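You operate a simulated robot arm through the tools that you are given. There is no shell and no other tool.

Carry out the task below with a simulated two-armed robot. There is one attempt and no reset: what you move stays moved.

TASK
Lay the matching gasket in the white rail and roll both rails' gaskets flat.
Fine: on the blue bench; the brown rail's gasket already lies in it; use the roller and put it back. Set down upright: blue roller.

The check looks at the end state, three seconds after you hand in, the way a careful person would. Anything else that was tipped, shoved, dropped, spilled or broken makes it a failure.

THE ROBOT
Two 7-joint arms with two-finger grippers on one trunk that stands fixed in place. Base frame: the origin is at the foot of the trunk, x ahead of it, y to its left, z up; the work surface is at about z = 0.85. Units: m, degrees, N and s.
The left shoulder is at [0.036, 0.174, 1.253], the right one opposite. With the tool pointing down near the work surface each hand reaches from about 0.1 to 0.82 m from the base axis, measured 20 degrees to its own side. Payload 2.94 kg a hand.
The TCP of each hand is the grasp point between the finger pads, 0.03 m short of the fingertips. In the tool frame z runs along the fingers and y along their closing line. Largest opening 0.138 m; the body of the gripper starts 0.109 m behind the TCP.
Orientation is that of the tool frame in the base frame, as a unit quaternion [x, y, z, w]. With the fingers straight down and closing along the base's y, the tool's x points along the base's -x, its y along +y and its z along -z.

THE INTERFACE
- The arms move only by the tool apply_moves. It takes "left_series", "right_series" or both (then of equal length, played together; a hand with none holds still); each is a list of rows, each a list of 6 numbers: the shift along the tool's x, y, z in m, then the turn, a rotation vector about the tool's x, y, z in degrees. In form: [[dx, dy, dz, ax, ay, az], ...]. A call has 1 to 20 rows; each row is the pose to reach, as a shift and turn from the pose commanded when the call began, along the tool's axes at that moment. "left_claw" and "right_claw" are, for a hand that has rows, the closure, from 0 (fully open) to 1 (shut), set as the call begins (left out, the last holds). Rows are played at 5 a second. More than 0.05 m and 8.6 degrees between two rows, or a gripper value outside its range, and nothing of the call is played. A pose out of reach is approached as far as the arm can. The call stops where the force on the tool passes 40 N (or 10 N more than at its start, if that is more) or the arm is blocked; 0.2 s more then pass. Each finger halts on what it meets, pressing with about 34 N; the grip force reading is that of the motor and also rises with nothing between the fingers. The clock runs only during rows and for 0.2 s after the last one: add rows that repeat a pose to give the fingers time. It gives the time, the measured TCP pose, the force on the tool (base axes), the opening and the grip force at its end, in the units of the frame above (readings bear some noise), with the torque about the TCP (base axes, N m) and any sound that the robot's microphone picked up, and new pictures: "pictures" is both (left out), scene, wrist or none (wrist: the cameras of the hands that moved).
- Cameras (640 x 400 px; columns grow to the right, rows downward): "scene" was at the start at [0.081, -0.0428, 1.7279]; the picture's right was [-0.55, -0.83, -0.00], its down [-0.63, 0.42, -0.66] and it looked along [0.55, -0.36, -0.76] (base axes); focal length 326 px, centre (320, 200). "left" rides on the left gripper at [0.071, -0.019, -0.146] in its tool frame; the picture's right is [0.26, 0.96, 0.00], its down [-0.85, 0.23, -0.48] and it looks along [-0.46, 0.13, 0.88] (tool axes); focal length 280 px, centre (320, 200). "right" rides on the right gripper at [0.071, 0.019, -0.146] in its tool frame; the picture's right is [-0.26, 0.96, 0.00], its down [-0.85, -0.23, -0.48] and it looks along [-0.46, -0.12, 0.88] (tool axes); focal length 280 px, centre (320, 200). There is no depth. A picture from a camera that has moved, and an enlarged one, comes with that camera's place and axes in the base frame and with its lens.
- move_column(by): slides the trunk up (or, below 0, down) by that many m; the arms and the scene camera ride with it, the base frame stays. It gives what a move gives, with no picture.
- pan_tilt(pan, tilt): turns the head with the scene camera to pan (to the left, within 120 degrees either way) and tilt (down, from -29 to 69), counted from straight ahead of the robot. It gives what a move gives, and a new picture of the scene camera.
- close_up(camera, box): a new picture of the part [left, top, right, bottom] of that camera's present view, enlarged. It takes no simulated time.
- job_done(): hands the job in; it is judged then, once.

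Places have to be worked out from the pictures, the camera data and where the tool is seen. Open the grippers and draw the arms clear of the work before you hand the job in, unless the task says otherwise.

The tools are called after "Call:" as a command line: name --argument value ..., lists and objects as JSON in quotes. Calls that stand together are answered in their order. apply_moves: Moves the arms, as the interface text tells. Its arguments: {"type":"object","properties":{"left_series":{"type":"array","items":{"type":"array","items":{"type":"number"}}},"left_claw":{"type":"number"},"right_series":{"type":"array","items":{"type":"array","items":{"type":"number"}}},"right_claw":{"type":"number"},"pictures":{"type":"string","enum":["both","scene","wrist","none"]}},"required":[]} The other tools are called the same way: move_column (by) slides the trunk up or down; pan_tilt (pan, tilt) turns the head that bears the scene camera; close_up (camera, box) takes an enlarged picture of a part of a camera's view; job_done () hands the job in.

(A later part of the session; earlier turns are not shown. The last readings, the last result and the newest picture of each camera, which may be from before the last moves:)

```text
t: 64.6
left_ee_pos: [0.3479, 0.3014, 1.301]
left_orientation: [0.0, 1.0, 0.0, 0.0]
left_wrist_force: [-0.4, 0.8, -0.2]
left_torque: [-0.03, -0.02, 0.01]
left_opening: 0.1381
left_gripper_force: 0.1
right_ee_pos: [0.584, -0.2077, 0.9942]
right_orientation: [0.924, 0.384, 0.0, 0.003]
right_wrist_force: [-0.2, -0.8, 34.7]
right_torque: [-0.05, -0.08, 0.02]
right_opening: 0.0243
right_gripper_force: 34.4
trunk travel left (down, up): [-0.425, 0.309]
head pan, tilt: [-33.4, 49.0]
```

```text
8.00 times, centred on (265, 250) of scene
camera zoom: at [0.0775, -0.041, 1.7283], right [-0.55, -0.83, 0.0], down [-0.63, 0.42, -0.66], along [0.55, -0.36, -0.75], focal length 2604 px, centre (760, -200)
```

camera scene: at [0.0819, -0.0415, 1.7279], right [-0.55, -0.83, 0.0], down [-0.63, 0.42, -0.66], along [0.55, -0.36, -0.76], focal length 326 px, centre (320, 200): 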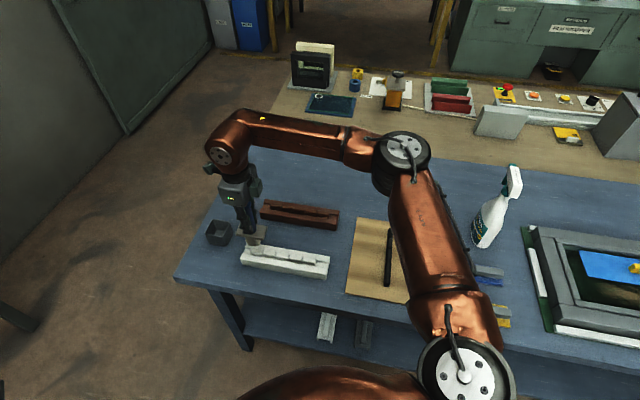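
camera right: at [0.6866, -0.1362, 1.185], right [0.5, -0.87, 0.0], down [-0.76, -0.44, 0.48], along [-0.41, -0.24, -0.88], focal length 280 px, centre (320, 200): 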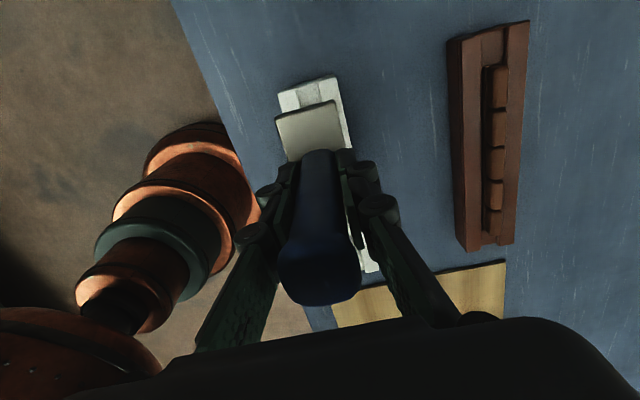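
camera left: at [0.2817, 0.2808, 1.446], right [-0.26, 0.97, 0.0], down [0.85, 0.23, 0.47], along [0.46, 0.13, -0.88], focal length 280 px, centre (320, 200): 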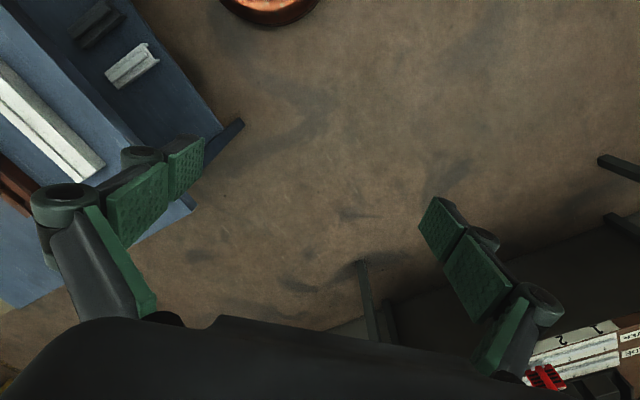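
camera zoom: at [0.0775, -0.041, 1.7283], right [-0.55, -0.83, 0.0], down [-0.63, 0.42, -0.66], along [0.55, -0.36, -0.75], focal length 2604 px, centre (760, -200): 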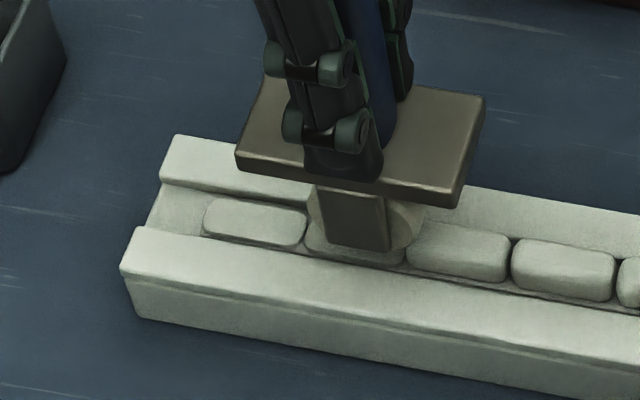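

Rolling works: bead 1 behind the wheel is visibly flatter. I'll ease down slightly and continue along beads 2 to 5.

Call:
apply_moves --right_series '[[-0.006, 0, -0.0005, 0, 0, 0], [-0.012, 0, -0.0005, 0, 0, 0], [-0.018, 0, -0.0005, 0, 0, 0], [-0.024, 0, -0.0005, 0, 0, 0], [-0.03, 0, -0.0005, 0, 0, 0], [-0.036, 0, -0.0005, 0, 0, 0], [-0.042, 0, -0.0005, 0, 0, 0], [-0.048, 0, -0.0005, 0, 0, 0], [-0.054, 0, -0.0005, 0, 0, 0], [-0.06, 0, -0.0005, 0, 0, 0]]' --pictures "none"

Call:
close_up --camera "scene" --box '[230, 225, 334, 290]'

```text
t: 66.8
left_ee_pos: [0.3484, 0.3023, 1.3015]
left_orientation: [0.0, 1.0, 0.0, 0.001]
left_wrist_force: [0.7, -0.8, 1.1]
left_torque: [0.03, -0.01, -0.03]
left_opening: 0.138
left_gripper_force: 0.1
right_ee_pos: [0.5406, -0.2503, 0.9946]
right_orientation: [0.924, 0.383, 0.0, 0.002]
right_wrist_force: [0.1, -0.1, 34.0]
right_torque: [0.04, -0.04, -0.01]
right_opening: 0.0241
right_gripper_force: 34.5
trunk travel left (down, up): [-0.425, 0.309]
head pan, tilt: [-33.4, 49.0]
```

```text
6.15 times, centred on (282, 258) of scene
camera zoom: at [0.0776, -0.0408, 1.7283], right [-0.55, -0.83, 0.0], down [-0.63, 0.42, -0.66], along [0.55, -0.36, -0.75], focal length 2003 px, centre (554, -154)
```

zoom: 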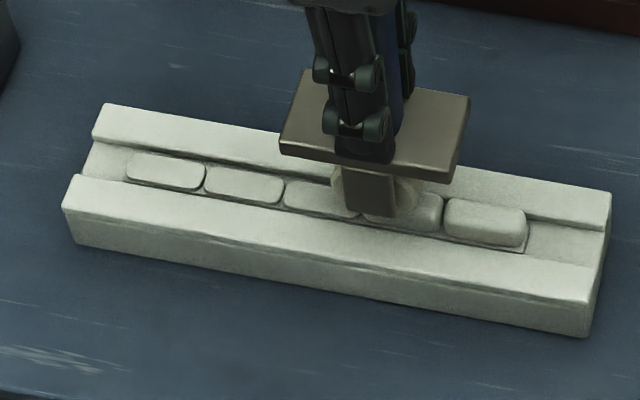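

Beads 1–3 are flat now. I'll continue over beads 4 and 5.

Call:
apply_moves --right_series '[[-0.006, 0, 0, 0, 0, 0], [-0.012, 0, 0, 0, 0, 0], [-0.018, 0, 0, 0, 0, 0], [-0.024, 0, 0, 0, 0, 0], [-0.03, 0, 0, 0, 0, 0], [-0.036, 0, 0, 0, 0, 0], [-0.042, 0, 0, 0, 0, 0], [-0.048, 0, 0, 0, 0, 0], [-0.054, 0, 0, 0, 0, 0], [-0.06, 0, 0, 0, 0, 0]]' --pictures "none"

Call:
close_up --camera "scene" --box '[230, 225, 334, 290]'

```text
t: 69.0
left_ee_pos: [0.3507, 0.301, 1.2998]
left_orientation: [-0.001, 1.0, 0.0, 0.0]
left_wrist_force: [-0.4, 0.4, 0.0]
left_torque: [-0.02, -0.05, -0.02]
left_opening: 0.1379
left_gripper_force: 0.1
right_ee_pos: [0.4989, -0.2956, 0.989]
right_orientation: [0.923, 0.384, -0.004, 0.002]
right_wrist_force: [0.9, -0.1, -0.7]
right_torque: [0.01, -0.01, 0.01]
right_opening: 0.0243
right_gripper_force: 33.8
trunk travel left (down, up): [-0.425, 0.309]
head pan, tilt: [-33.4, 49.0]
```

```text
6.15 times, centred on (282, 258) of scene
camera zoom: at [0.0808, -0.0426, 1.7276], right [-0.55, -0.83, 0.0], down [-0.63, 0.42, -0.66], along [0.55, -0.36, -0.76], focal length 2003 px, centre (554, -154)
```

zoom: 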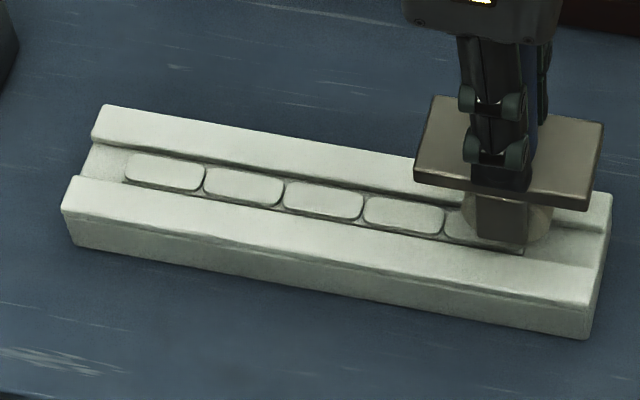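

It rolled to the end of bead 5. I'll lift off and inspect the flatness.

Call:
apply_moves --right_series '[[0, 0, -0.01, 0, 0, 0], [0, 0, -0.04, 0, 0, 0], [0, 0, -0.08, 0, 0, 0], [0, 0, -0.1, 0, 0, 0], [0, 0, -0.1, 0, 0, 0]]' --pictures "both"

Call:
close_up --camera "scene" --box '[230, 225, 334, 290]'

Call:
close_up --camera "scene" --box '[250, 170, 354, 235]'

```text
t: 70.2
left_ee_pos: [0.3517, 0.3014, 1.2998]
left_orientation: [0.0, 1.0, 0.0, 0.001]
left_wrist_force: [0.3, 0.2, 0.2]
left_torque: [-0.01, -0.02, 0.0]
left_opening: 0.1378
left_gripper_force: 0.1
right_ee_pos: [0.5001, -0.2949, 1.0927]
right_orientation: [0.924, 0.384, -0.002, 0.001]
right_wrist_force: [0.8, -0.5, -1.6]
right_torque: [0.01, -0.01, 0.01]
right_opening: 0.0239
right_gripper_force: 33.0
trunk travel left (down, up): [-0.425, 0.309]
head pan, tilt: [-33.4, 49.0]
camera scene: at [0.0813, -0.0422, 1.7279], right [-0.55, -0.83, 0.0], down [-0.63, 0.42, -0.66], along [0.55, -0.36, -0.76], focal length 326 px, centre (320, 200)
camera right: at [0.5649, -0.2558, 1.2375], right [0.5, -0.87, 0.0], down [-0.76, -0.44, 0.48], along [-0.42, -0.24, -0.88], focal length 280 px, centre (320, 200)
```

scene: 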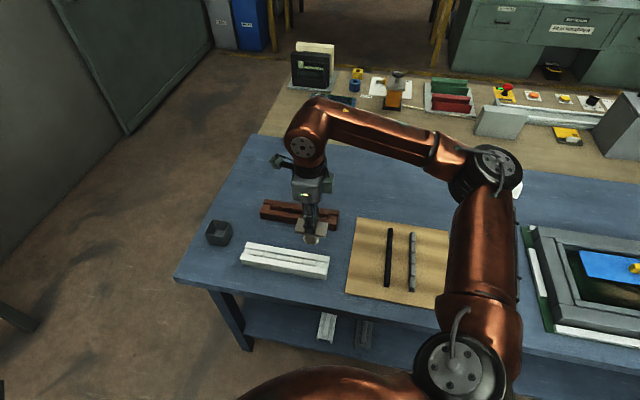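
right: 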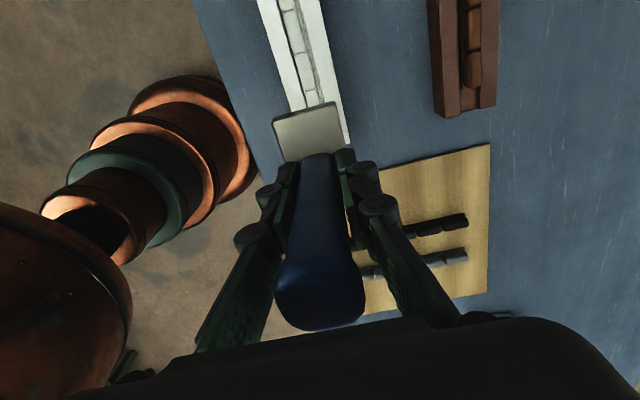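

```text
6.15 times, centred on (282, 258) of scene
camera zoom: at [0.0813, -0.0422, 1.7279], right [-0.55, -0.83, 0.0], down [-0.63, 0.42, -0.66], along [0.55, -0.36, -0.76], focal length 2003 px, centre (554, -154)
```

zoom: 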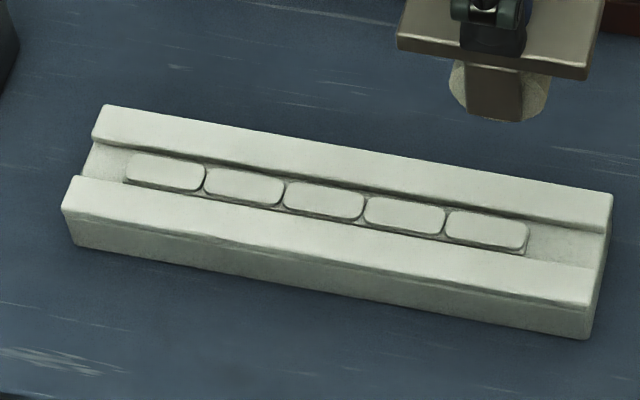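

```text
6.15 times, centred on (302, 202) of scene
camera zoom: at [0.0813, -0.0422, 1.7279], right [-0.55, -0.83, 0.0], down [-0.63, 0.42, -0.66], along [0.55, -0.36, -0.76], focal length 2003 px, centre (431, 185)
```

zoom: 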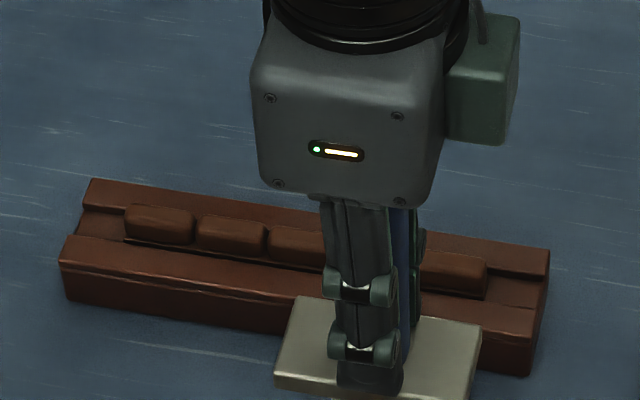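

All five white beads are flat. Next I'll carry the roller over to the brown rail's near bead (ŷ0≈0.737) and check alignment.

Call:
apply_moves --right_series '[[0.003, 0.035, -0.01, 0, 0, 0], [0.006, 0.07, -0.01, 0, 0, 0], [0.009, 0.105, -0.01, 0, 0, 0], [0.012, 0.14, -0.01, 0, 0, 0], [0.012, 0.175, -0.01, 0, 0, 0], [0.012, 0.175, 0.03, 0, 0, 0], [0.012, 0.175, 0.05, 0, 0, 0], [0.012, 0.175, 0.05, 0, 0, 0]]' --pictures "both"

Call:
close_up --camera "scene" --box '[250, 170, 354, 235]'

Call:
close_up --camera "right" --box '[200, 0, 440, 200]'

```text
t: 72.0
left_ee_pos: [0.3517, 0.3009, 1.2988]
left_orientation: [0.0, 1.0, 0.0, 0.0]
left_wrist_force: [0.0, 0.2, -0.9]
left_torque: [-0.01, 0.02, -0.03]
left_opening: 0.138
left_gripper_force: 0.1
right_ee_pos: [0.6317, -0.4093, 1.0425]
right_orientation: [0.923, 0.384, -0.003, 0.002]
right_wrist_force: [-0.9, 0.0, -1.0]
right_torque: [-0.01, 0.03, 0.0]
right_opening: 0.0242
right_gripper_force: 34.0
trunk travel left (down, up): [-0.425, 0.309]
head pan, tilt: [-33.4, 49.0]
camera scene: at [0.081, -0.0422, 1.728], right [-0.55, -0.83, 0.0], down [-0.63, 0.42, -0.66], along [0.55, -0.36, -0.76], focal length 326 px, centre (320, 200)
camera right: at [0.6973, -0.3705, 1.1884], right [0.5, -0.87, 0.0], down [-0.76, -0.44, 0.48], along [-0.41, -0.24, -0.88], focal length 280 px, centre (320, 200)
```

scene: 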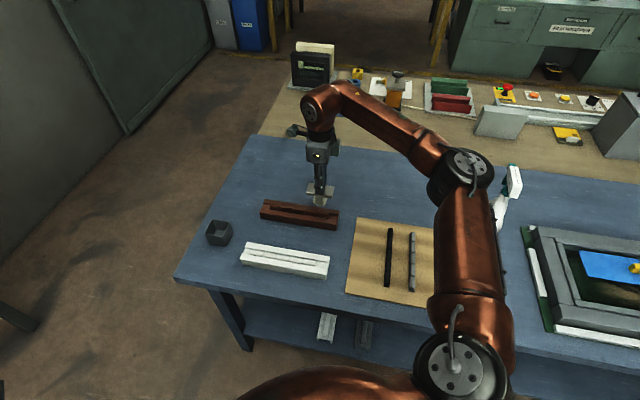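
right: 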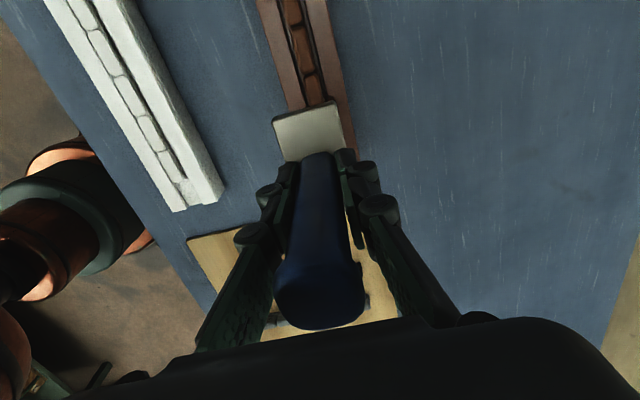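

```text
6.15 times, centred on (302, 202) of scene
camera zoom: at [0.081, -0.0422, 1.728], right [-0.55, -0.83, 0.0], down [-0.63, 0.42, -0.66], along [0.55, -0.36, -0.76], focal length 2003 px, centre (431, 185)
```

zoom: 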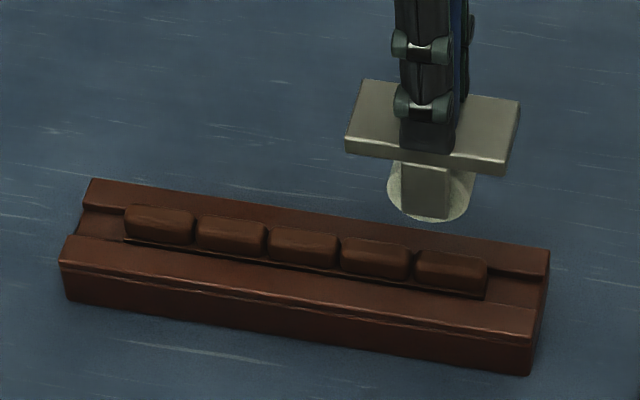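

```text
2.00 times, centred on (320, 100) of right
camera zoom: at [0.6973, -0.3705, 1.1884], right [0.5, -0.87, 0.0], down [-0.76, -0.44, 0.48], along [-0.41, -0.24, -0.88], focal length 561 px, centre (320, 400)
```

zoom: 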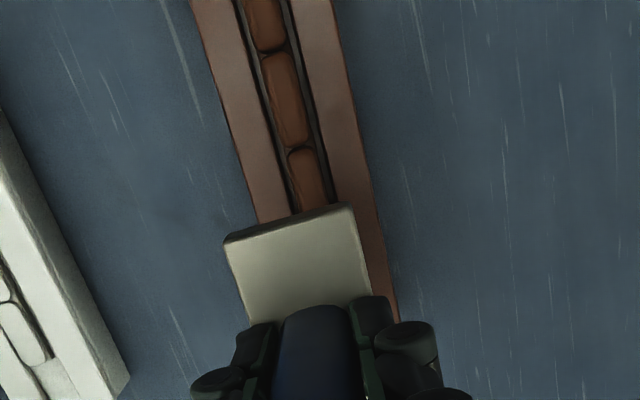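

The roller is about 3 mm short of the groove centre and about 8 mm past the near bead's centre. I'll correct those and the small tilt, then lower to just above the bead.

Call:
apply_moves --right_series '[[-0.008, 0.003, 0.012, 0, 0.4, 0], [-0.008, 0.003, 0.026, 0, 0.4, 0], [-0.008, 0.003, 0.038, 0, 0.4, 0], [-0.008, 0.003, 0.043, 0, 0.4, 0], [-0.008, 0.003, 0.043, 0, 0.4, 0]]' --pictures "none"

Call:
close_up --camera "scene" --box '[270, 180, 350, 230]'

Call:
close_up --camera "right" --box '[240, 40, 400, 140]'

```text
t: 73.2
left_ee_pos: [0.3505, 0.3018, 1.3007]
left_orientation: [0.0, 1.0, 0.0, 0.0]
left_wrist_force: [-0.7, 0.6, 1.2]
left_torque: [-0.01, 0.0, 0.02]
left_opening: 0.1381
left_gripper_force: 0.1
right_ee_pos: [0.6278, -0.4162, 0.9991]
right_orientation: [0.923, 0.384, 0.001, -0.001]
right_wrist_force: [-0.5, 0.3, -1.6]
right_torque: [-0.01, -0.01, -0.02]
right_opening: 0.0241
right_gripper_force: 33.9
trunk travel left (down, up): [-0.425, 0.309]
head pan, tilt: [-33.4, 49.0]
```

```text
8.00 times, centred on (310, 205) of scene
camera zoom: at [0.0811, -0.0422, 1.728], right [-0.55, -0.83, 0.0], down [-0.63, 0.42, -0.66], along [0.55, -0.36, -0.76], focal length 2604 px, centre (400, 160)
```

zoom: 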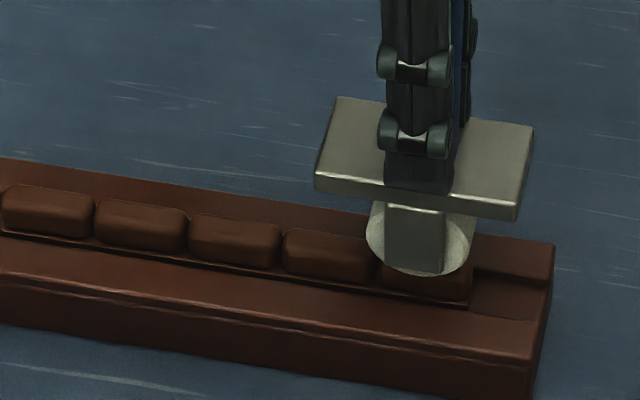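

```text
4.00 times, centred on (320, 90) of right
camera zoom: at [0.6927, -0.3793, 1.1454], right [0.5, -0.87, 0.0], down [-0.76, -0.44, 0.47], along [-0.41, -0.24, -0.88], focal length 1122 px, centre (320, 640)
```

zoom: 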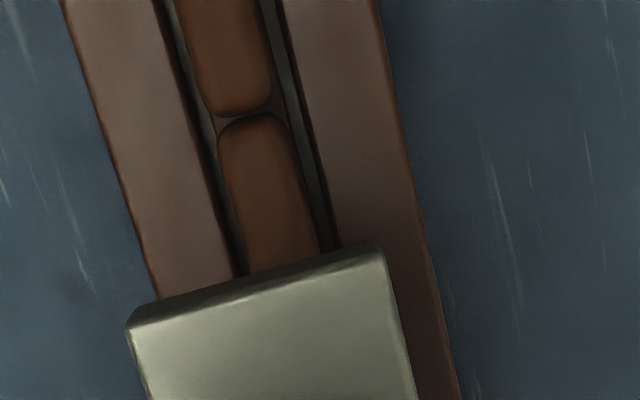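

Lateral alignment is within 1 mm and the wheel is over the near bead. I'll press down gently until contact.

Call:
apply_moves --right_series '[[0, 0, 0.0015, 0, 0, 0], [0, 0, 0.003, 0, 0, 0], [0, 0, 0.0045, 0, 0, 0], [0, 0, 0.0045, 0, 0, 0]]' --pictures "none"

```text
t: 74.2
left_ee_pos: [0.3519, 0.3016, 1.3001]
left_orientation: [0.0, 1.0, 0.0, -0.001]
left_wrist_force: [-0.1, -0.2, -0.3]
left_torque: [-0.01, 0.02, -0.01]
left_opening: 0.138
left_gripper_force: 0.0
right_ee_pos: [0.6288, -0.4161, 0.9945]
right_orientation: [0.924, 0.383, 0.001, 0.0]
right_wrist_force: [-0.3, -0.1, 1.9]
right_torque: [-0.06, 0.0, 0.02]
right_opening: 0.0244
right_gripper_force: 34.2
trunk travel left (down, up): [-0.425, 0.309]
head pan, tilt: [-33.4, 49.0]
```

First contact is made (about 3.5 N). I'll press another 3 mm.

Call:
apply_moves --right_series '[[0, 0, 0.001, 0, 0, 0], [0, 0, 0.002, 0, 0, 0], [0, 0, 0.003, 0, 0, 0], [0, 0, 0.003, 0, 0, 0]]' --pictures "none"

Call:
close_up --camera "scene" --box '[270, 180, 350, 230]'

```text
t: 75.2
left_ee_pos: [0.3501, 0.3018, 1.3009]
left_orientation: [0.0, 1.0, 0.0, 0.001]
left_wrist_force: [-0.2, -0.4, -0.7]
left_torque: [0.01, 0.03, -0.01]
left_opening: 0.138
left_gripper_force: 0.1
right_ee_pos: [0.627, -0.4164, 0.9938]
right_orientation: [0.923, 0.384, 0.003, 0.0]
right_wrist_force: [2.3, -2.0, 20.4]
right_torque: [-0.17, -0.25, -0.01]
right_opening: 0.024
right_gripper_force: 34.0
trunk travel left (down, up): [-0.425, 0.309]
head pan, tilt: [-33.4, 49.0]
```

```text
8.00 times, centred on (310, 205) of scene
camera zoom: at [0.079, -0.0409, 1.7283], right [-0.55, -0.83, 0.0], down [-0.63, 0.42, -0.66], along [0.55, -0.36, -0.75], focal length 2604 px, centre (400, 160)
```

zoom: 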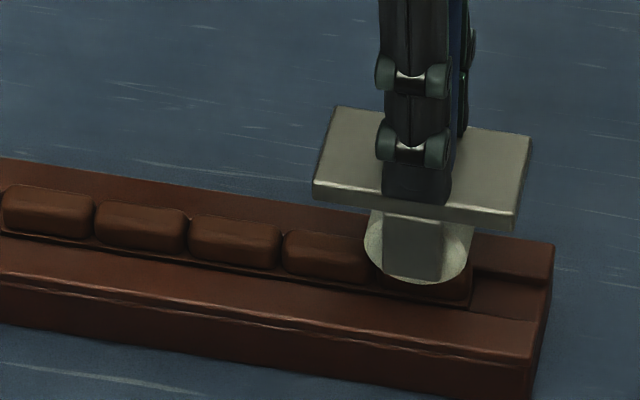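

At 20 N now. I'll add about 1 mm while rolling along +r over the beads.

Call:
apply_moves --right_series '[[0.003, 0, 0.0005, 0, 0, 0], [0.008, 0, 0.001, 0, 0, 0], [0.014, 0, 0.0013, 0, 0, 0], [0.02, 0, 0.0013, 0, 0, 0], [0.026, 0, 0.0013, 0, 0, 0], [0.032, 0, 0.0013, 0, 0, 0], [0.038, 0, 0.0013, 0, 0, 0], [0.044, 0, 0.0013, 0, 0, 0], [0.05, 0, 0.0013, 0, 0, 0]]' --pictures "none"

Call:
close_up --camera "scene" --box '[250, 175, 346, 235]'

```text
t: 77.2
left_ee_pos: [0.3489, 0.3035, 1.3016]
left_orientation: [0.0, 1.0, 0.0, 0.0]
left_wrist_force: [0.1, 0.0, 0.1]
left_torque: [0.02, 0.01, 0.0]
left_opening: 0.138
left_gripper_force: 0.1
right_ee_pos: [0.6622, -0.38, 0.9943]
right_orientation: [0.924, 0.383, 0.004, 0.002]
right_wrist_force: [2.0, -0.2, 32.3]
right_torque: [-0.07, -0.14, -0.03]
right_opening: 0.0242
right_gripper_force: 34.1
trunk travel left (down, up): [-0.425, 0.309]
head pan, tilt: [-33.4, 49.0]
```

```text
6.67 times, centred on (298, 205) of scene
camera zoom: at [0.0777, -0.0398, 1.7283], right [-0.55, -0.83, 0.0], down [-0.63, 0.41, -0.66], along [0.55, -0.36, -0.75], focal length 2170 px, centre (467, 167)
```

zoom: 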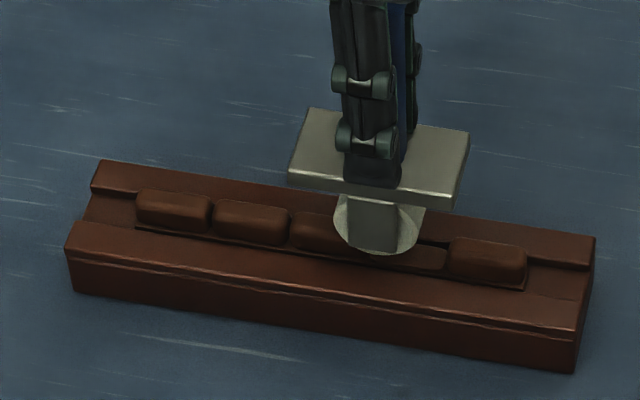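

Bead 4 flattened, but bead 5 had too little force and is still proud. I'll continue forward at about 32 N and come back for bead 5 afterwards.

Call:
apply_moves --right_series '[[0.006, 0, 0, 0, 0, 0], [0.012, 0, 0, 0, 0, 0], [0.018, 0, 0, 0, 0, 0], [0.024, 0, 0, 0, 0, 0], [0.03, 0, 0, 0, 0, 0], [0.036, 0, 0, 0, 0, 0], [0.042, 0, 0, 0, 0, 0], [0.048, 0, 0, 0, 0, 0], [0.054, 0, 0, 0, 0, 0], [0.06, 0, 0, 0, 0, 0]]' --pictures "none"

Call:
close_up --camera "scene" --box '[250, 175, 346, 235]'

```text
t: 79.4
left_ee_pos: [0.3487, 0.3038, 1.3007]
left_orientation: [0.0, 1.0, -0.002, 0.001]
left_wrist_force: [0.5, 0.5, 0.6]
left_torque: [0.02, 0.0, -0.04]
left_opening: 0.1379
left_gripper_force: 0.0
right_ee_pos: [0.7045, -0.3369, 0.9951]
right_orientation: [0.924, 0.383, 0.003, 0.003]
right_wrist_force: [0.3, 0.0, 32.5]
right_torque: [-0.01, -0.12, -0.04]
right_opening: 0.0241
right_gripper_force: 34.1
trunk travel left (down, up): [-0.425, 0.309]
head pan, tilt: [-33.4, 49.0]
```

```text
6.67 times, centred on (298, 205) of scene
camera zoom: at [0.0775, -0.0399, 1.7283], right [-0.55, -0.83, 0.0], down [-0.63, 0.41, -0.66], along [0.55, -0.36, -0.75], focal length 2170 px, centre (467, 167)
```

zoom: 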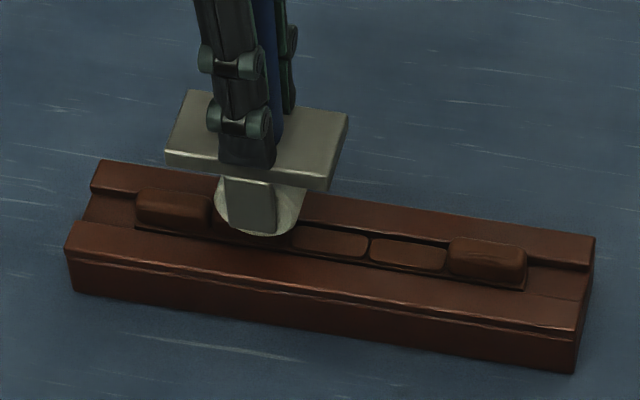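

Beads 3 and 4 are flat and the wheel is on bead 2. I'll continue across bead 1.

Call:
apply_moves --right_series '[[0.006, 0, 0, 0, 0, 0], [0.012, 0, 0, 0, 0, 0], [0.018, 0, 0, 0, 0, 0], [0.024, 0, 0, 0, 0, 0], [0.03, 0, 0, 0, 0, 0], [0.036, 0, 0, 0, 0, 0], [0.042, 0, 0, 0, 0, 0], [0.048, 0, 0, 0, 0, 0], [0.054, 0, 0, 0, 0, 0], [0.06, 0, 0, 0, 0, 0], [0.066, 0, 0, 0, 0, 0]]' --pictures "none"

Call:
close_up --camera "scene" --box '[250, 175, 346, 235]'

```text
t: 81.8
left_ee_pos: [0.3487, 0.3032, 1.3002]
left_orientation: [0.001, 1.0, -0.001, 0.001]
left_wrist_force: [-0.8, -0.4, 0.5]
left_torque: [-0.01, 0.03, 0.01]
left_opening: 0.1382
left_gripper_force: 0.0
right_ee_pos: [0.7522, -0.2916, 0.9944]
right_orientation: [0.924, 0.384, 0.002, 0.002]
right_wrist_force: [0.1, -0.5, 30.4]
right_torque: [-0.01, -0.12, -0.04]
right_opening: 0.0242
right_gripper_force: 34.2
trunk travel left (down, up): [-0.425, 0.309]
head pan, tilt: [-33.4, 49.0]
```

```text
6.67 times, centred on (298, 205) of scene
camera zoom: at [0.0774, -0.04, 1.7283], right [-0.55, -0.83, 0.0], down [-0.63, 0.41, -0.66], along [0.55, -0.36, -0.75], focal length 2170 px, centre (467, 167)
```

zoom: 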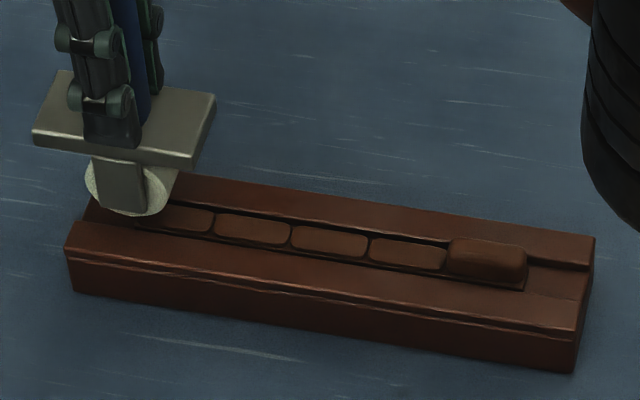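

Bead 1 looks flat, but there's still 30 N under the wheel. I'll roll back 20 mm over it to be sure, then lift off and inspect.

Call:
apply_moves --right_series '[[0.004, 0, 0, 0, 0, 0], [0.0, 0, 0, 0, 0, 0], [-0.005, 0, 0, 0, 0, 0], [-0.01, 0, 0, 0, 0, 0], [-0.015, 0, 0, 0, 0, 0], [-0.02, 0, 0, 0, 0, 0]]' --pictures "none"

Call:
apply_moves --right_series '[[0, 0, -0.01, 0, 0, 0], [0, 0, -0.04, 0, 0, 0], [0, 0, -0.05, 0, 0, 0], [0, 0, -0.05, 0, 0, 0]]' --pictures "none"

Call:
close_up --camera "scene" --box '[250, 175, 346, 235]'

```text
t: 83.2
left_ee_pos: [0.3497, 0.3031, 1.3024]
left_orientation: [-0.001, 1.0, 0.0, 0.002]
left_wrist_force: [0.3, 0.0, -0.5]
left_torque: [0.02, 0.03, 0.01]
left_opening: 0.138
left_gripper_force: 0.0
right_ee_pos: [0.7369, -0.3056, 0.9945]
right_orientation: [0.924, 0.383, 0.001, 0.002]
right_wrist_force: [-0.4, 0.5, 25.8]
right_torque: [0.06, -0.03, 0.04]
right_opening: 0.0243
right_gripper_force: 33.9
trunk travel left (down, up): [-0.425, 0.309]
head pan, tilt: [-33.4, 49.0]
```

```text
t: 84.2
left_ee_pos: [0.3511, 0.3013, 1.2993]
left_orientation: [0.0, 1.0, 0.0, 0.0]
left_wrist_force: [-0.3, 0.4, 0.0]
left_torque: [0.0, 0.02, 0.01]
left_opening: 0.138
left_gripper_force: 0.2
right_ee_pos: [0.7375, -0.3068, 1.0398]
right_orientation: [0.923, 0.384, 0.0, 0.0]
right_wrist_force: [0.0, -0.1, -2.1]
right_torque: [-0.02, 0.0, -0.01]
right_opening: 0.024
right_gripper_force: 33.5
trunk travel left (down, up): [-0.425, 0.309]
head pan, tilt: [-33.4, 49.0]
```

```text
6.67 times, centred on (298, 205) of scene
camera zoom: at [0.0808, -0.0422, 1.7279], right [-0.55, -0.83, 0.0], down [-0.63, 0.42, -0.66], along [0.55, -0.36, -0.76], focal length 2170 px, centre (467, 167)
```

zoom: 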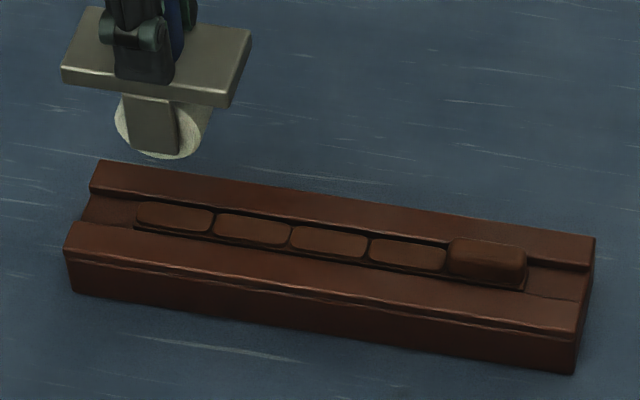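

Brown beads 1–4 are flat and only the near bead is left. I'll carry the roller back over it and lower to just above contact.

Call:
apply_moves --right_series '[[-0.04, 0, 0, 0, 0, 0], [-0.08, 0, 0, 0, 0, 0], [-0.12, 0, 0, 0, 0, 0], [-0.1595, 0, 0, 0, 0, 0], [-0.1595, 0, 0.02, 0, 0, 0], [-0.1595, 0, 0.035, 0, 0, 0], [-0.1595, 0, 0.044, 0, 0, 0], [-0.1595, 0, 0.044, 0, 0, 0]]' --pictures "none"

Call:
close_up --camera "scene" --box '[270, 180, 350, 230]'

```text
t: 86.0
left_ee_pos: [0.3498, 0.301, 1.2998]
left_orientation: [0.0, 1.0, 0.0, 0.0]
left_wrist_force: [0.4, 0.2, -0.2]
left_torque: [0.01, -0.01, -0.02]
left_opening: 0.138
left_gripper_force: 0.0
right_ee_pos: [0.627, -0.4194, 0.9964]
right_orientation: [0.923, 0.384, 0.001, 0.001]
right_wrist_force: [-0.2, -0.9, -1.4]
right_torque: [-0.02, 0.01, 0.0]
right_opening: 0.0241
right_gripper_force: 34.2
trunk travel left (down, up): [-0.425, 0.309]
head pan, tilt: [-33.4, 49.0]
```

```text
8.00 times, centred on (310, 205) of scene
camera zoom: at [0.0807, -0.0424, 1.728], right [-0.55, -0.83, 0.0], down [-0.63, 0.42, -0.66], along [0.55, -0.36, -0.76], focal length 2604 px, centre (400, 160)
```

zoom: 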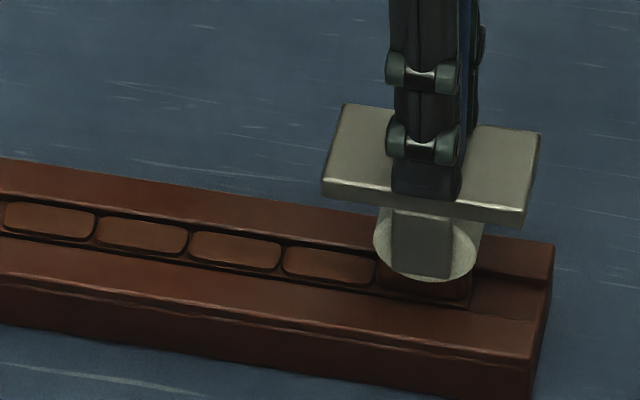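

The wheel is centred on the bead. I'll press to about 30 N and roll back and forth over it.

Call:
apply_moves --right_series '[[0, 0, 0.0015, 0, 0, 0], [0, 0, 0.003, 0, 0, 0], [0, 0, 0.0045, 0, 0, 0], [0, 0, 0.0055, 0, 0, 0], [0, 0, 0.006, 0, 0, 0], [0.005, 0, 0.0062, 0, 0, 0], [0.01, 0, 0.0062, 0, 0, 0], [0.005, 0, 0.0062, 0, 0, 0], [0, 0, 0.0062, 0, 0, 0], [-0.005, 0, 0.0062, 0, 0, 0], [-0.01, 0, 0.0062, 0, 0, 0], [-0.005, 0, 0.0062, 0, 0, 0], [0, 0, 0.0062, 0, 0, 0]]' --pictures "none"

Call:
close_up --camera "scene" --box '[270, 180, 350, 230]'

```text
t: 88.8
left_ee_pos: [0.3511, 0.3012, 1.2998]
left_orientation: [0.001, 1.0, -0.001, 0.0]
left_wrist_force: [-0.3, -0.6, -0.4]
left_torque: [0.0, 0.0, -0.02]
left_opening: 0.138
left_gripper_force: 0.1
right_ee_pos: [0.6269, -0.4205, 0.9899]
right_orientation: [0.924, 0.383, 0.001, 0.001]
right_wrist_force: [0.3, 1.0, -1.6]
right_torque: [-0.01, 0.04, -0.04]
right_opening: 0.0242
right_gripper_force: 34.5
trunk travel left (down, up): [-0.425, 0.309]
head pan, tilt: [-33.4, 49.0]
```

```text
8.00 times, centred on (310, 205) of scene
camera zoom: at [0.0812, -0.0425, 1.7279], right [-0.55, -0.83, 0.0], down [-0.63, 0.42, -0.66], along [0.55, -0.36, -0.76], focal length 2604 px, centre (400, 160)
```

zoom: 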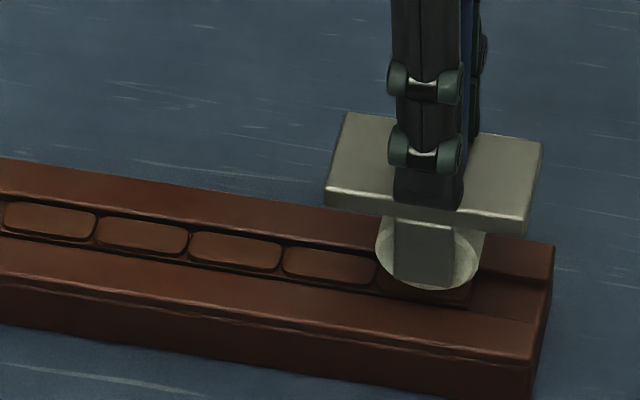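

The force dropped to zero, which means the bead has flattened. I'll lift and check all beads.

Call:
apply_moves --right_series '[[0, 0, -0.02, 0, 0, 0], [0, 0, -0.06, 0, 0, 0], [0, 0, -0.1, 0, 0, 0], [0, 0, -0.13, 0, 0, 0], [0, 0, -0.13, 0, 0, 0]]' --pictures "both"

Call:
close_up --camera "scene" --box '[250, 175, 346, 235]'

Call:
close_up --camera "scene" --box '[190, 205, 246, 250]'

Call:
close_up --camera "right" --box '[200, 60, 440, 330]'

```text
t: 90.0
left_ee_pos: [0.3516, 0.3013, 1.301]
left_orientation: [0.0, 1.0, 0.0, 0.001]
left_wrist_force: [0.7, -0.1, -1.4]
left_torque: [0.03, 0.02, 0.02]
left_opening: 0.1378
left_gripper_force: 0.1
right_ee_pos: [0.6275, -0.4202, 1.12]
right_orientation: [0.923, 0.384, 0.001, 0.0]
right_wrist_force: [0.4, 0.6, -1.9]
right_torque: [0.03, 0.0, -0.02]
right_opening: 0.0242
right_gripper_force: 34.7
trunk travel left (down, up): [-0.425, 0.309]
head pan, tilt: [-33.4, 49.0]
camera scene: at [0.0816, -0.0428, 1.7279], right [-0.55, -0.83, 0.0], down [-0.63, 0.42, -0.66], along [0.55, -0.36, -0.76], focal length 326 px, centre (320, 200)
camera right: at [0.6911, -0.3824, 1.266], right [0.5, -0.87, 0.0], down [-0.76, -0.44, 0.47], along [-0.41, -0.24, -0.88], focal length 280 px, centre (320, 200)
```

scene: 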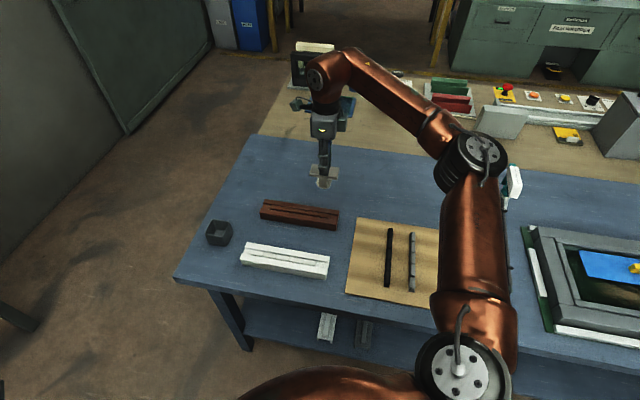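
right: 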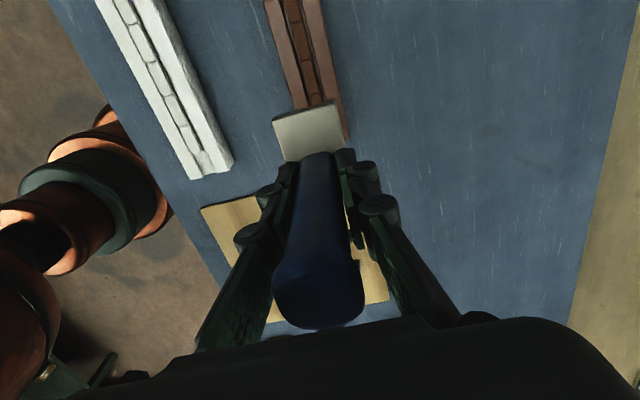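

```text
6.67 times, centred on (298, 205) of scene
camera zoom: at [0.0816, -0.0428, 1.7279], right [-0.55, -0.83, 0.0], down [-0.63, 0.42, -0.66], along [0.55, -0.36, -0.76], focal length 2170 px, centre (467, 167)
```

zoom: 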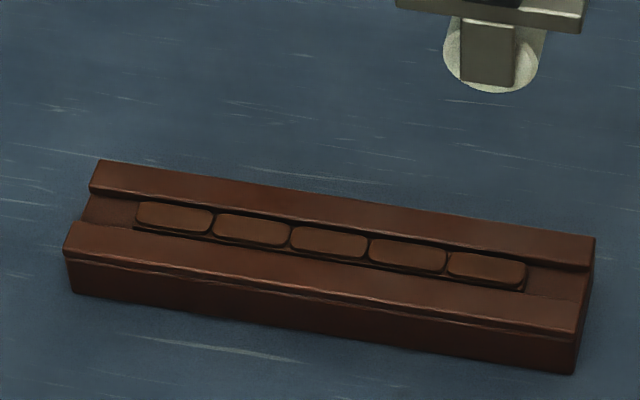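

```text
8.89 times, centred on (218, 228) of scene
camera zoom: at [0.0816, -0.0428, 1.7279], right [-0.55, -0.83, 0.0], down [-0.63, 0.42, -0.66], along [0.55, -0.36, -0.76], focal length 2894 px, centre (1227, -44)
```

zoom: 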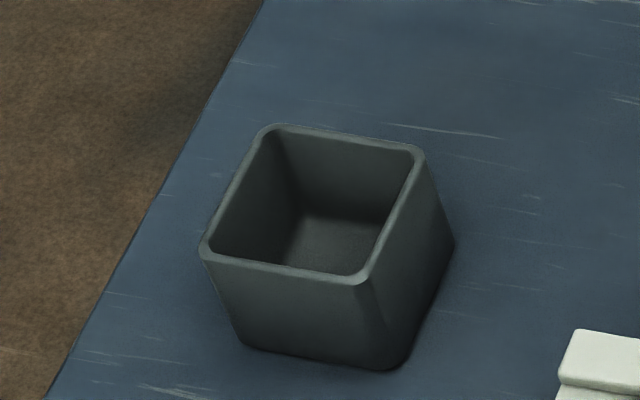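

```text
1.48 times, centred on (320, 195) of right
camera zoom: at [0.6911, -0.3824, 1.266], right [0.5, -0.87, 0.0], down [-0.76, -0.44, 0.47], along [-0.41, -0.24, -0.88], focal length 415 px, centre (320, 207)
```

zoom: 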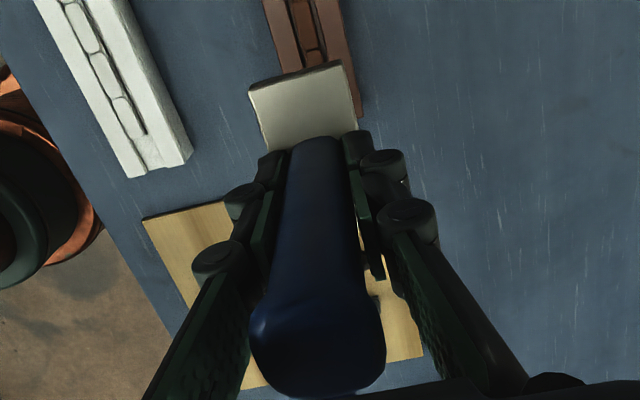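

All ten beads are flat and the cup hasn't moved. I'll carry the roller back above its cup, whose axis is at r≈0.460, ŷ0≈0.611.

Call:
apply_moves --right_series '[[0.035, -0.0144, 0, 0, 0, 0], [0.07, -0.0289, 0, 0, 0, 0], [0.105, -0.0433, 0, 0, 0, 0], [0.14, -0.0577, 0, 0, 0, 0], [0.174, -0.0722, 0, 0, 0, 0], [0.209, -0.0866, 0, 0, 0, 0], [0.244, -0.101, 0, 0, 0, 0], [0.279, -0.1155, 0, 0, 0, 0], [0.3132, -0.1299, 0, 0, 0, 0], [0.3132, -0.1299, 0.03, 0, 0, 0], [0.3132, -0.1299, 0.03, 0, 0, 0], [0.3132, -0.1299, 0.03, 0, 0, 0]]' --pictures "both"

Call:
close_up --camera "scene" --box '[160, 140, 320, 260]'

Call:
close_up --camera "right" --box '[240, 60, 400, 230]'

```text
t: 92.6
left_ee_pos: [0.3521, 0.3012, 1.3005]
left_orientation: [0.001, 1.0, 0.0, 0.0]
left_wrist_force: [1.4, -0.6, -0.6]
left_torque: [0.01, 0.0, -0.02]
left_opening: 0.1378
left_gripper_force: 0.1
right_ee_pos: [0.7553, -0.1033, 1.0909]
right_orientation: [0.924, 0.384, 0.001, 0.0]
right_wrist_force: [-1.0, 0.3, -1.2]
right_torque: [0.02, 0.0, 0.0]
right_opening: 0.0241
right_gripper_force: 34.0
trunk travel left (down, up): [-0.425, 0.309]
head pan, tilt: [-33.4, 49.0]
camera scene: at [0.0819, -0.0417, 1.7279], right [-0.55, -0.83, 0.0], down [-0.63, 0.42, -0.66], along [0.55, -0.36, -0.76], focal length 326 px, centre (320, 200)
camera right: at [0.8199, -0.0663, 1.2363], right [0.5, -0.87, 0.0], down [-0.76, -0.44, 0.47], along [-0.41, -0.24, -0.88], focal length 280 px, centre (320, 200)
```

scene: 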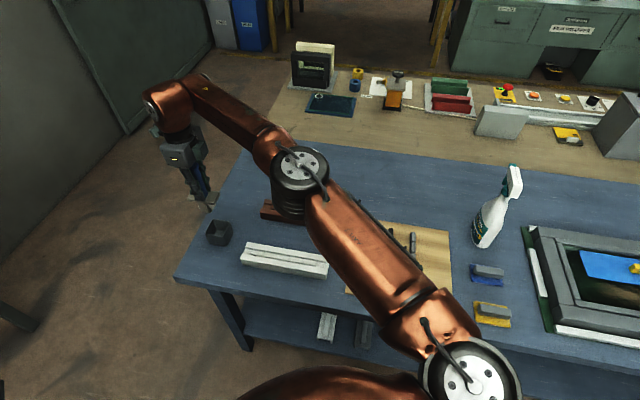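
right: 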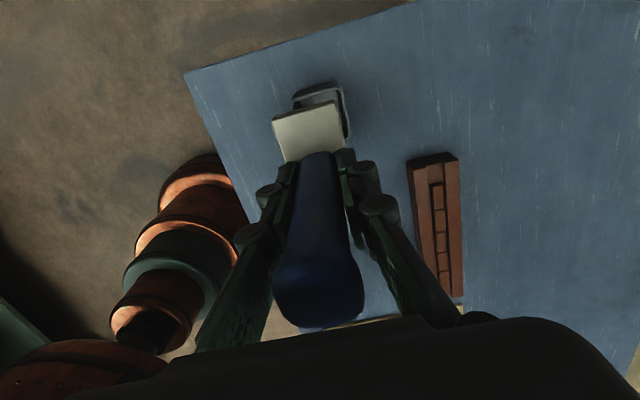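

```text
3.33 times, centred on (240, 200) of scene
camera zoom: at [0.0819, -0.0417, 1.7279], right [-0.55, -0.83, 0.0], down [-0.63, 0.42, -0.66], along [0.55, -0.36, -0.76], focal length 1085 px, centre (587, 200)
```

zoom: 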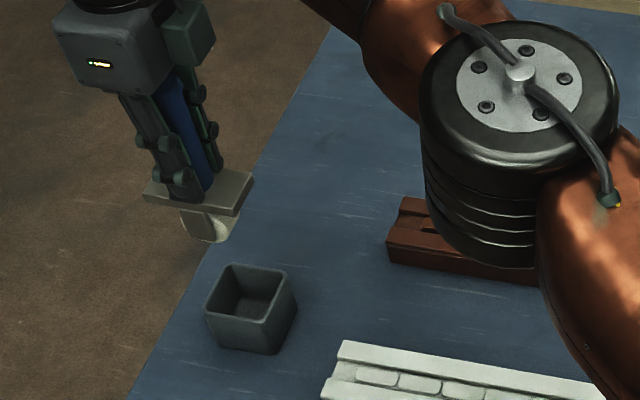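

```text
2.35 times, centred on (320, 145) of right
camera zoom: at [0.8199, -0.0663, 1.2363], right [0.5, -0.87, 0.0], down [-0.76, -0.44, 0.47], along [-0.41, -0.24, -0.88], focal length 660 px, centre (320, 329)
```

zoom: 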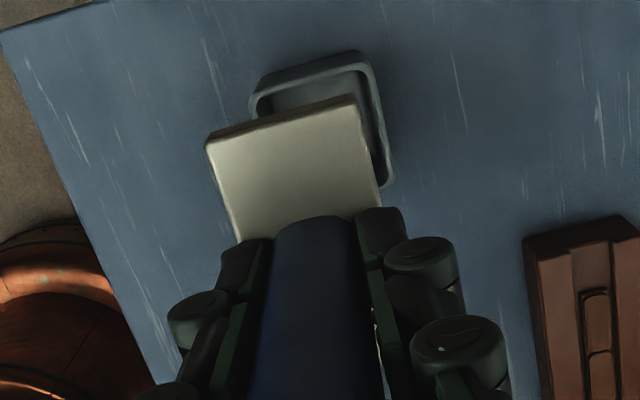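

TCP ŷ0 reads 0.607, about 4.5 mm short, and the picture agrees. I'll correct that, lower partway, and check again.

Call:
apply_moves --right_series '[[0, 0.0046, 0, 0, 0, 0], [0, 0.0046, 0.03, 0, 0, 0], [0, 0.0046, 0.06, 0, 0, 0], [0, 0.0046, 0.075, 0, 0, 0], [0, 0.0046, 0.075, 0, 0, 0], [0, 0.0046, 0.075, 0, 0, 0]]' --pictures "wrist"

Call:
close_up --camera "scene" --box '[180, 170, 260, 250]'

Call:
close_up --camera "right" --box '[240, 60, 400, 230]'

```text
t: 94.0
left_ee_pos: [0.3515, 0.302, 1.2997]
left_orientation: [0.0, 1.0, 0.0, 0.0]
left_wrist_force: [0.0, 0.3, -0.4]
left_torque: [0.01, -0.02, 0.0]
left_opening: 0.1381
left_gripper_force: 0.1
right_ee_pos: [0.7591, -0.1081, 1.0155]
right_orientation: [0.924, 0.383, 0.0, 0.001]
right_wrist_force: [0.7, 0.4, -2.3]
right_torque: [0.02, 0.01, 0.0]
right_opening: 0.024
right_gripper_force: 34.0
trunk travel left (down, up): [-0.425, 0.309]
head pan, tilt: [-33.4, 49.0]
camera right: at [0.8232, -0.0707, 1.1617], right [0.5, -0.87, 0.0], down [-0.76, -0.44, 0.47], along [-0.41, -0.24, -0.88], focal length 280 px, centre (320, 200)
```

right: 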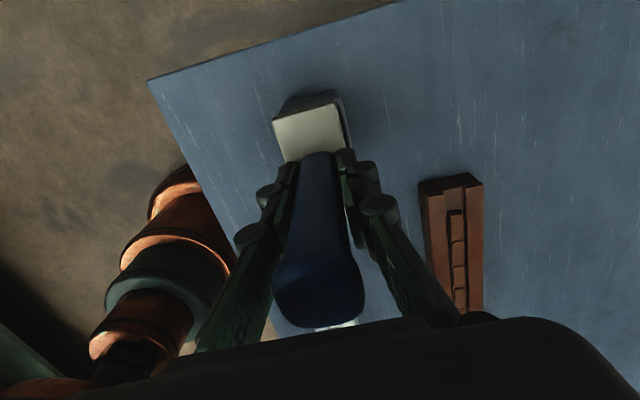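

```text
5.00 times, centred on (220, 210) of scene
camera zoom: at [0.0814, -0.0416, 1.728], right [-0.55, -0.83, 0.0], down [-0.63, 0.42, -0.66], along [0.55, -0.36, -0.76], focal length 1628 px, centre (820, 150)
```

zoom: 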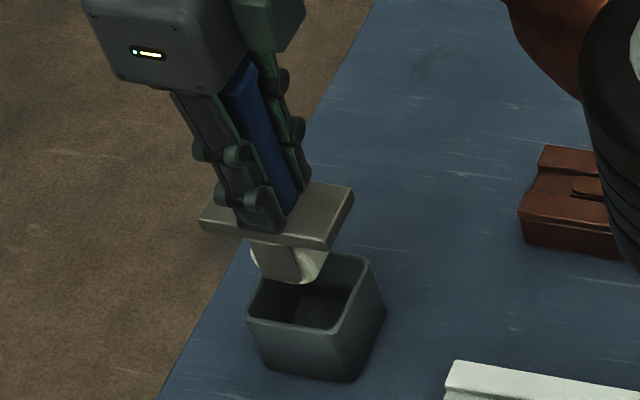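

```text
2.35 times, centred on (320, 145) of right
camera zoom: at [0.8232, -0.0707, 1.1617], right [0.5, -0.87, 0.0], down [-0.76, -0.44, 0.47], along [-0.41, -0.24, -0.88], focal length 660 px, centre (320, 329)
```

zoom: 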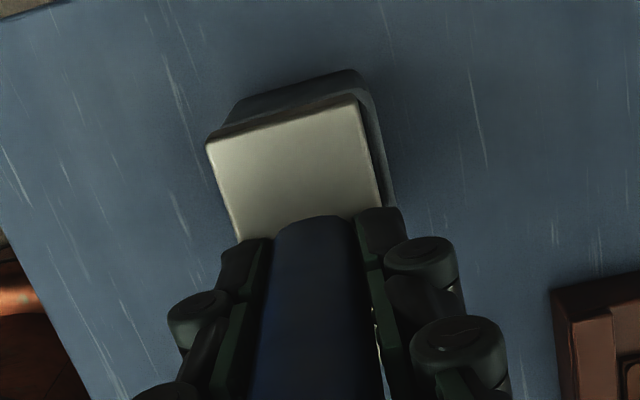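

The wheel's projected position matches the original grasp position to within 2 mm. I'll lower it into the cup to about 15 mm above seating.

Call:
apply_moves --right_series '[[0, -0.0008, 0.012, 0, 0, 0], [0, -0.0008, 0.024, 0, 0, 0], [0, -0.0008, 0.036, 0, 0, 0], [0, -0.0008, 0.05, 0, 0, 0], [0, -0.0008, 0.05, 0, 0, 0]]' --pictures "none"

Call:
close_up --camera "scene" --box '[180, 170, 260, 250]'

```text
t: 95.2
left_ee_pos: [0.3499, 0.3026, 1.3003]
left_orientation: [0.0, 1.0, 0.0, 0.0]
left_wrist_force: [0.6, 0.4, -0.9]
left_torque: [0.02, -0.02, -0.02]
left_opening: 0.1378
left_gripper_force: 0.0
right_ee_pos: [0.758, -0.1086, 0.9672]
right_orientation: [0.923, 0.384, 0.001, 0.0]
right_wrist_force: [-1.0, -0.3, -1.8]
right_torque: [-0.01, 0.0, 0.0]
right_opening: 0.0243
right_gripper_force: 33.7
trunk travel left (down, up): [-0.425, 0.309]
head pan, tilt: [-33.4, 49.0]
```

```text
5.00 times, centred on (220, 210) of scene
camera zoom: at [0.081, -0.0418, 1.728], right [-0.55, -0.83, 0.0], down [-0.63, 0.42, -0.66], along [0.55, -0.36, -0.76], focal length 1628 px, centre (820, 150)
```

zoom: 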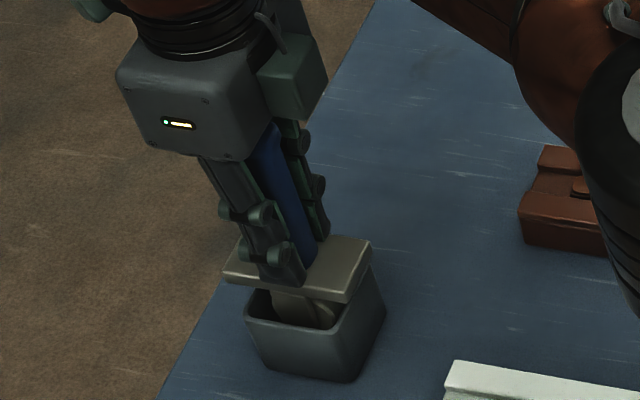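

The wheel is inside the cup with no contact. I'll lower 12 mm more, then feel for the seat.

Call:
apply_moves --right_series '[[0, 0, 0.004, 0, 0, 0], [0, 0, 0.008, 0, 0, 0], [0, 0, 0.012, 0, 0, 0], [0, 0, 0.012, 0, 0, 0]]' --pictures "none"

Call:
close_up --camera "scene" --box '[195, 205, 245, 250]'

```text
t: 96.2
left_ee_pos: [0.3514, 0.3024, 1.3001]
left_orientation: [0.0, 1.0, 0.0, 0.0]
left_wrist_force: [0.5, 1.0, -0.1]
left_torque: [0.05, 0.0, -0.05]
left_opening: 0.1382
left_gripper_force: 0.0
right_ee_pos: [0.7582, -0.1091, 0.9542]
right_orientation: [0.924, 0.383, 0.001, -0.001]
right_wrist_force: [0.3, -0.6, -1.5]
right_torque: [-0.02, -0.04, 0.01]
right_opening: 0.0243
right_gripper_force: 34.1
trunk travel left (down, up): [-0.425, 0.309]
head pan, tilt: [-33.4, 49.0]
```

```text
8.89 times, centred on (220, 228) of scene
camera zoom: at [0.0812, -0.0418, 1.728], right [-0.55, -0.83, 0.0], down [-0.63, 0.42, -0.66], along [0.55, -0.36, -0.76], focal length 2894 px, centre (1209, -44)
```

zoom: 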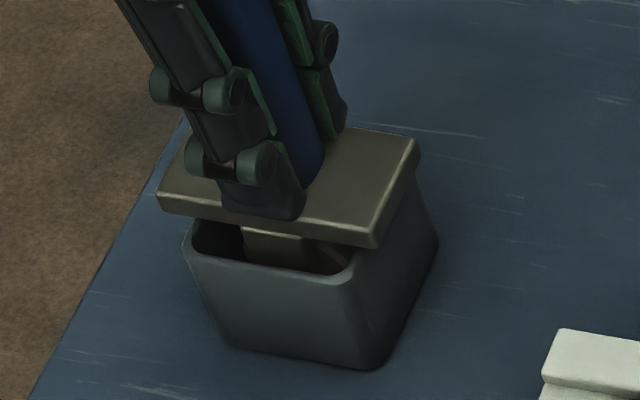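

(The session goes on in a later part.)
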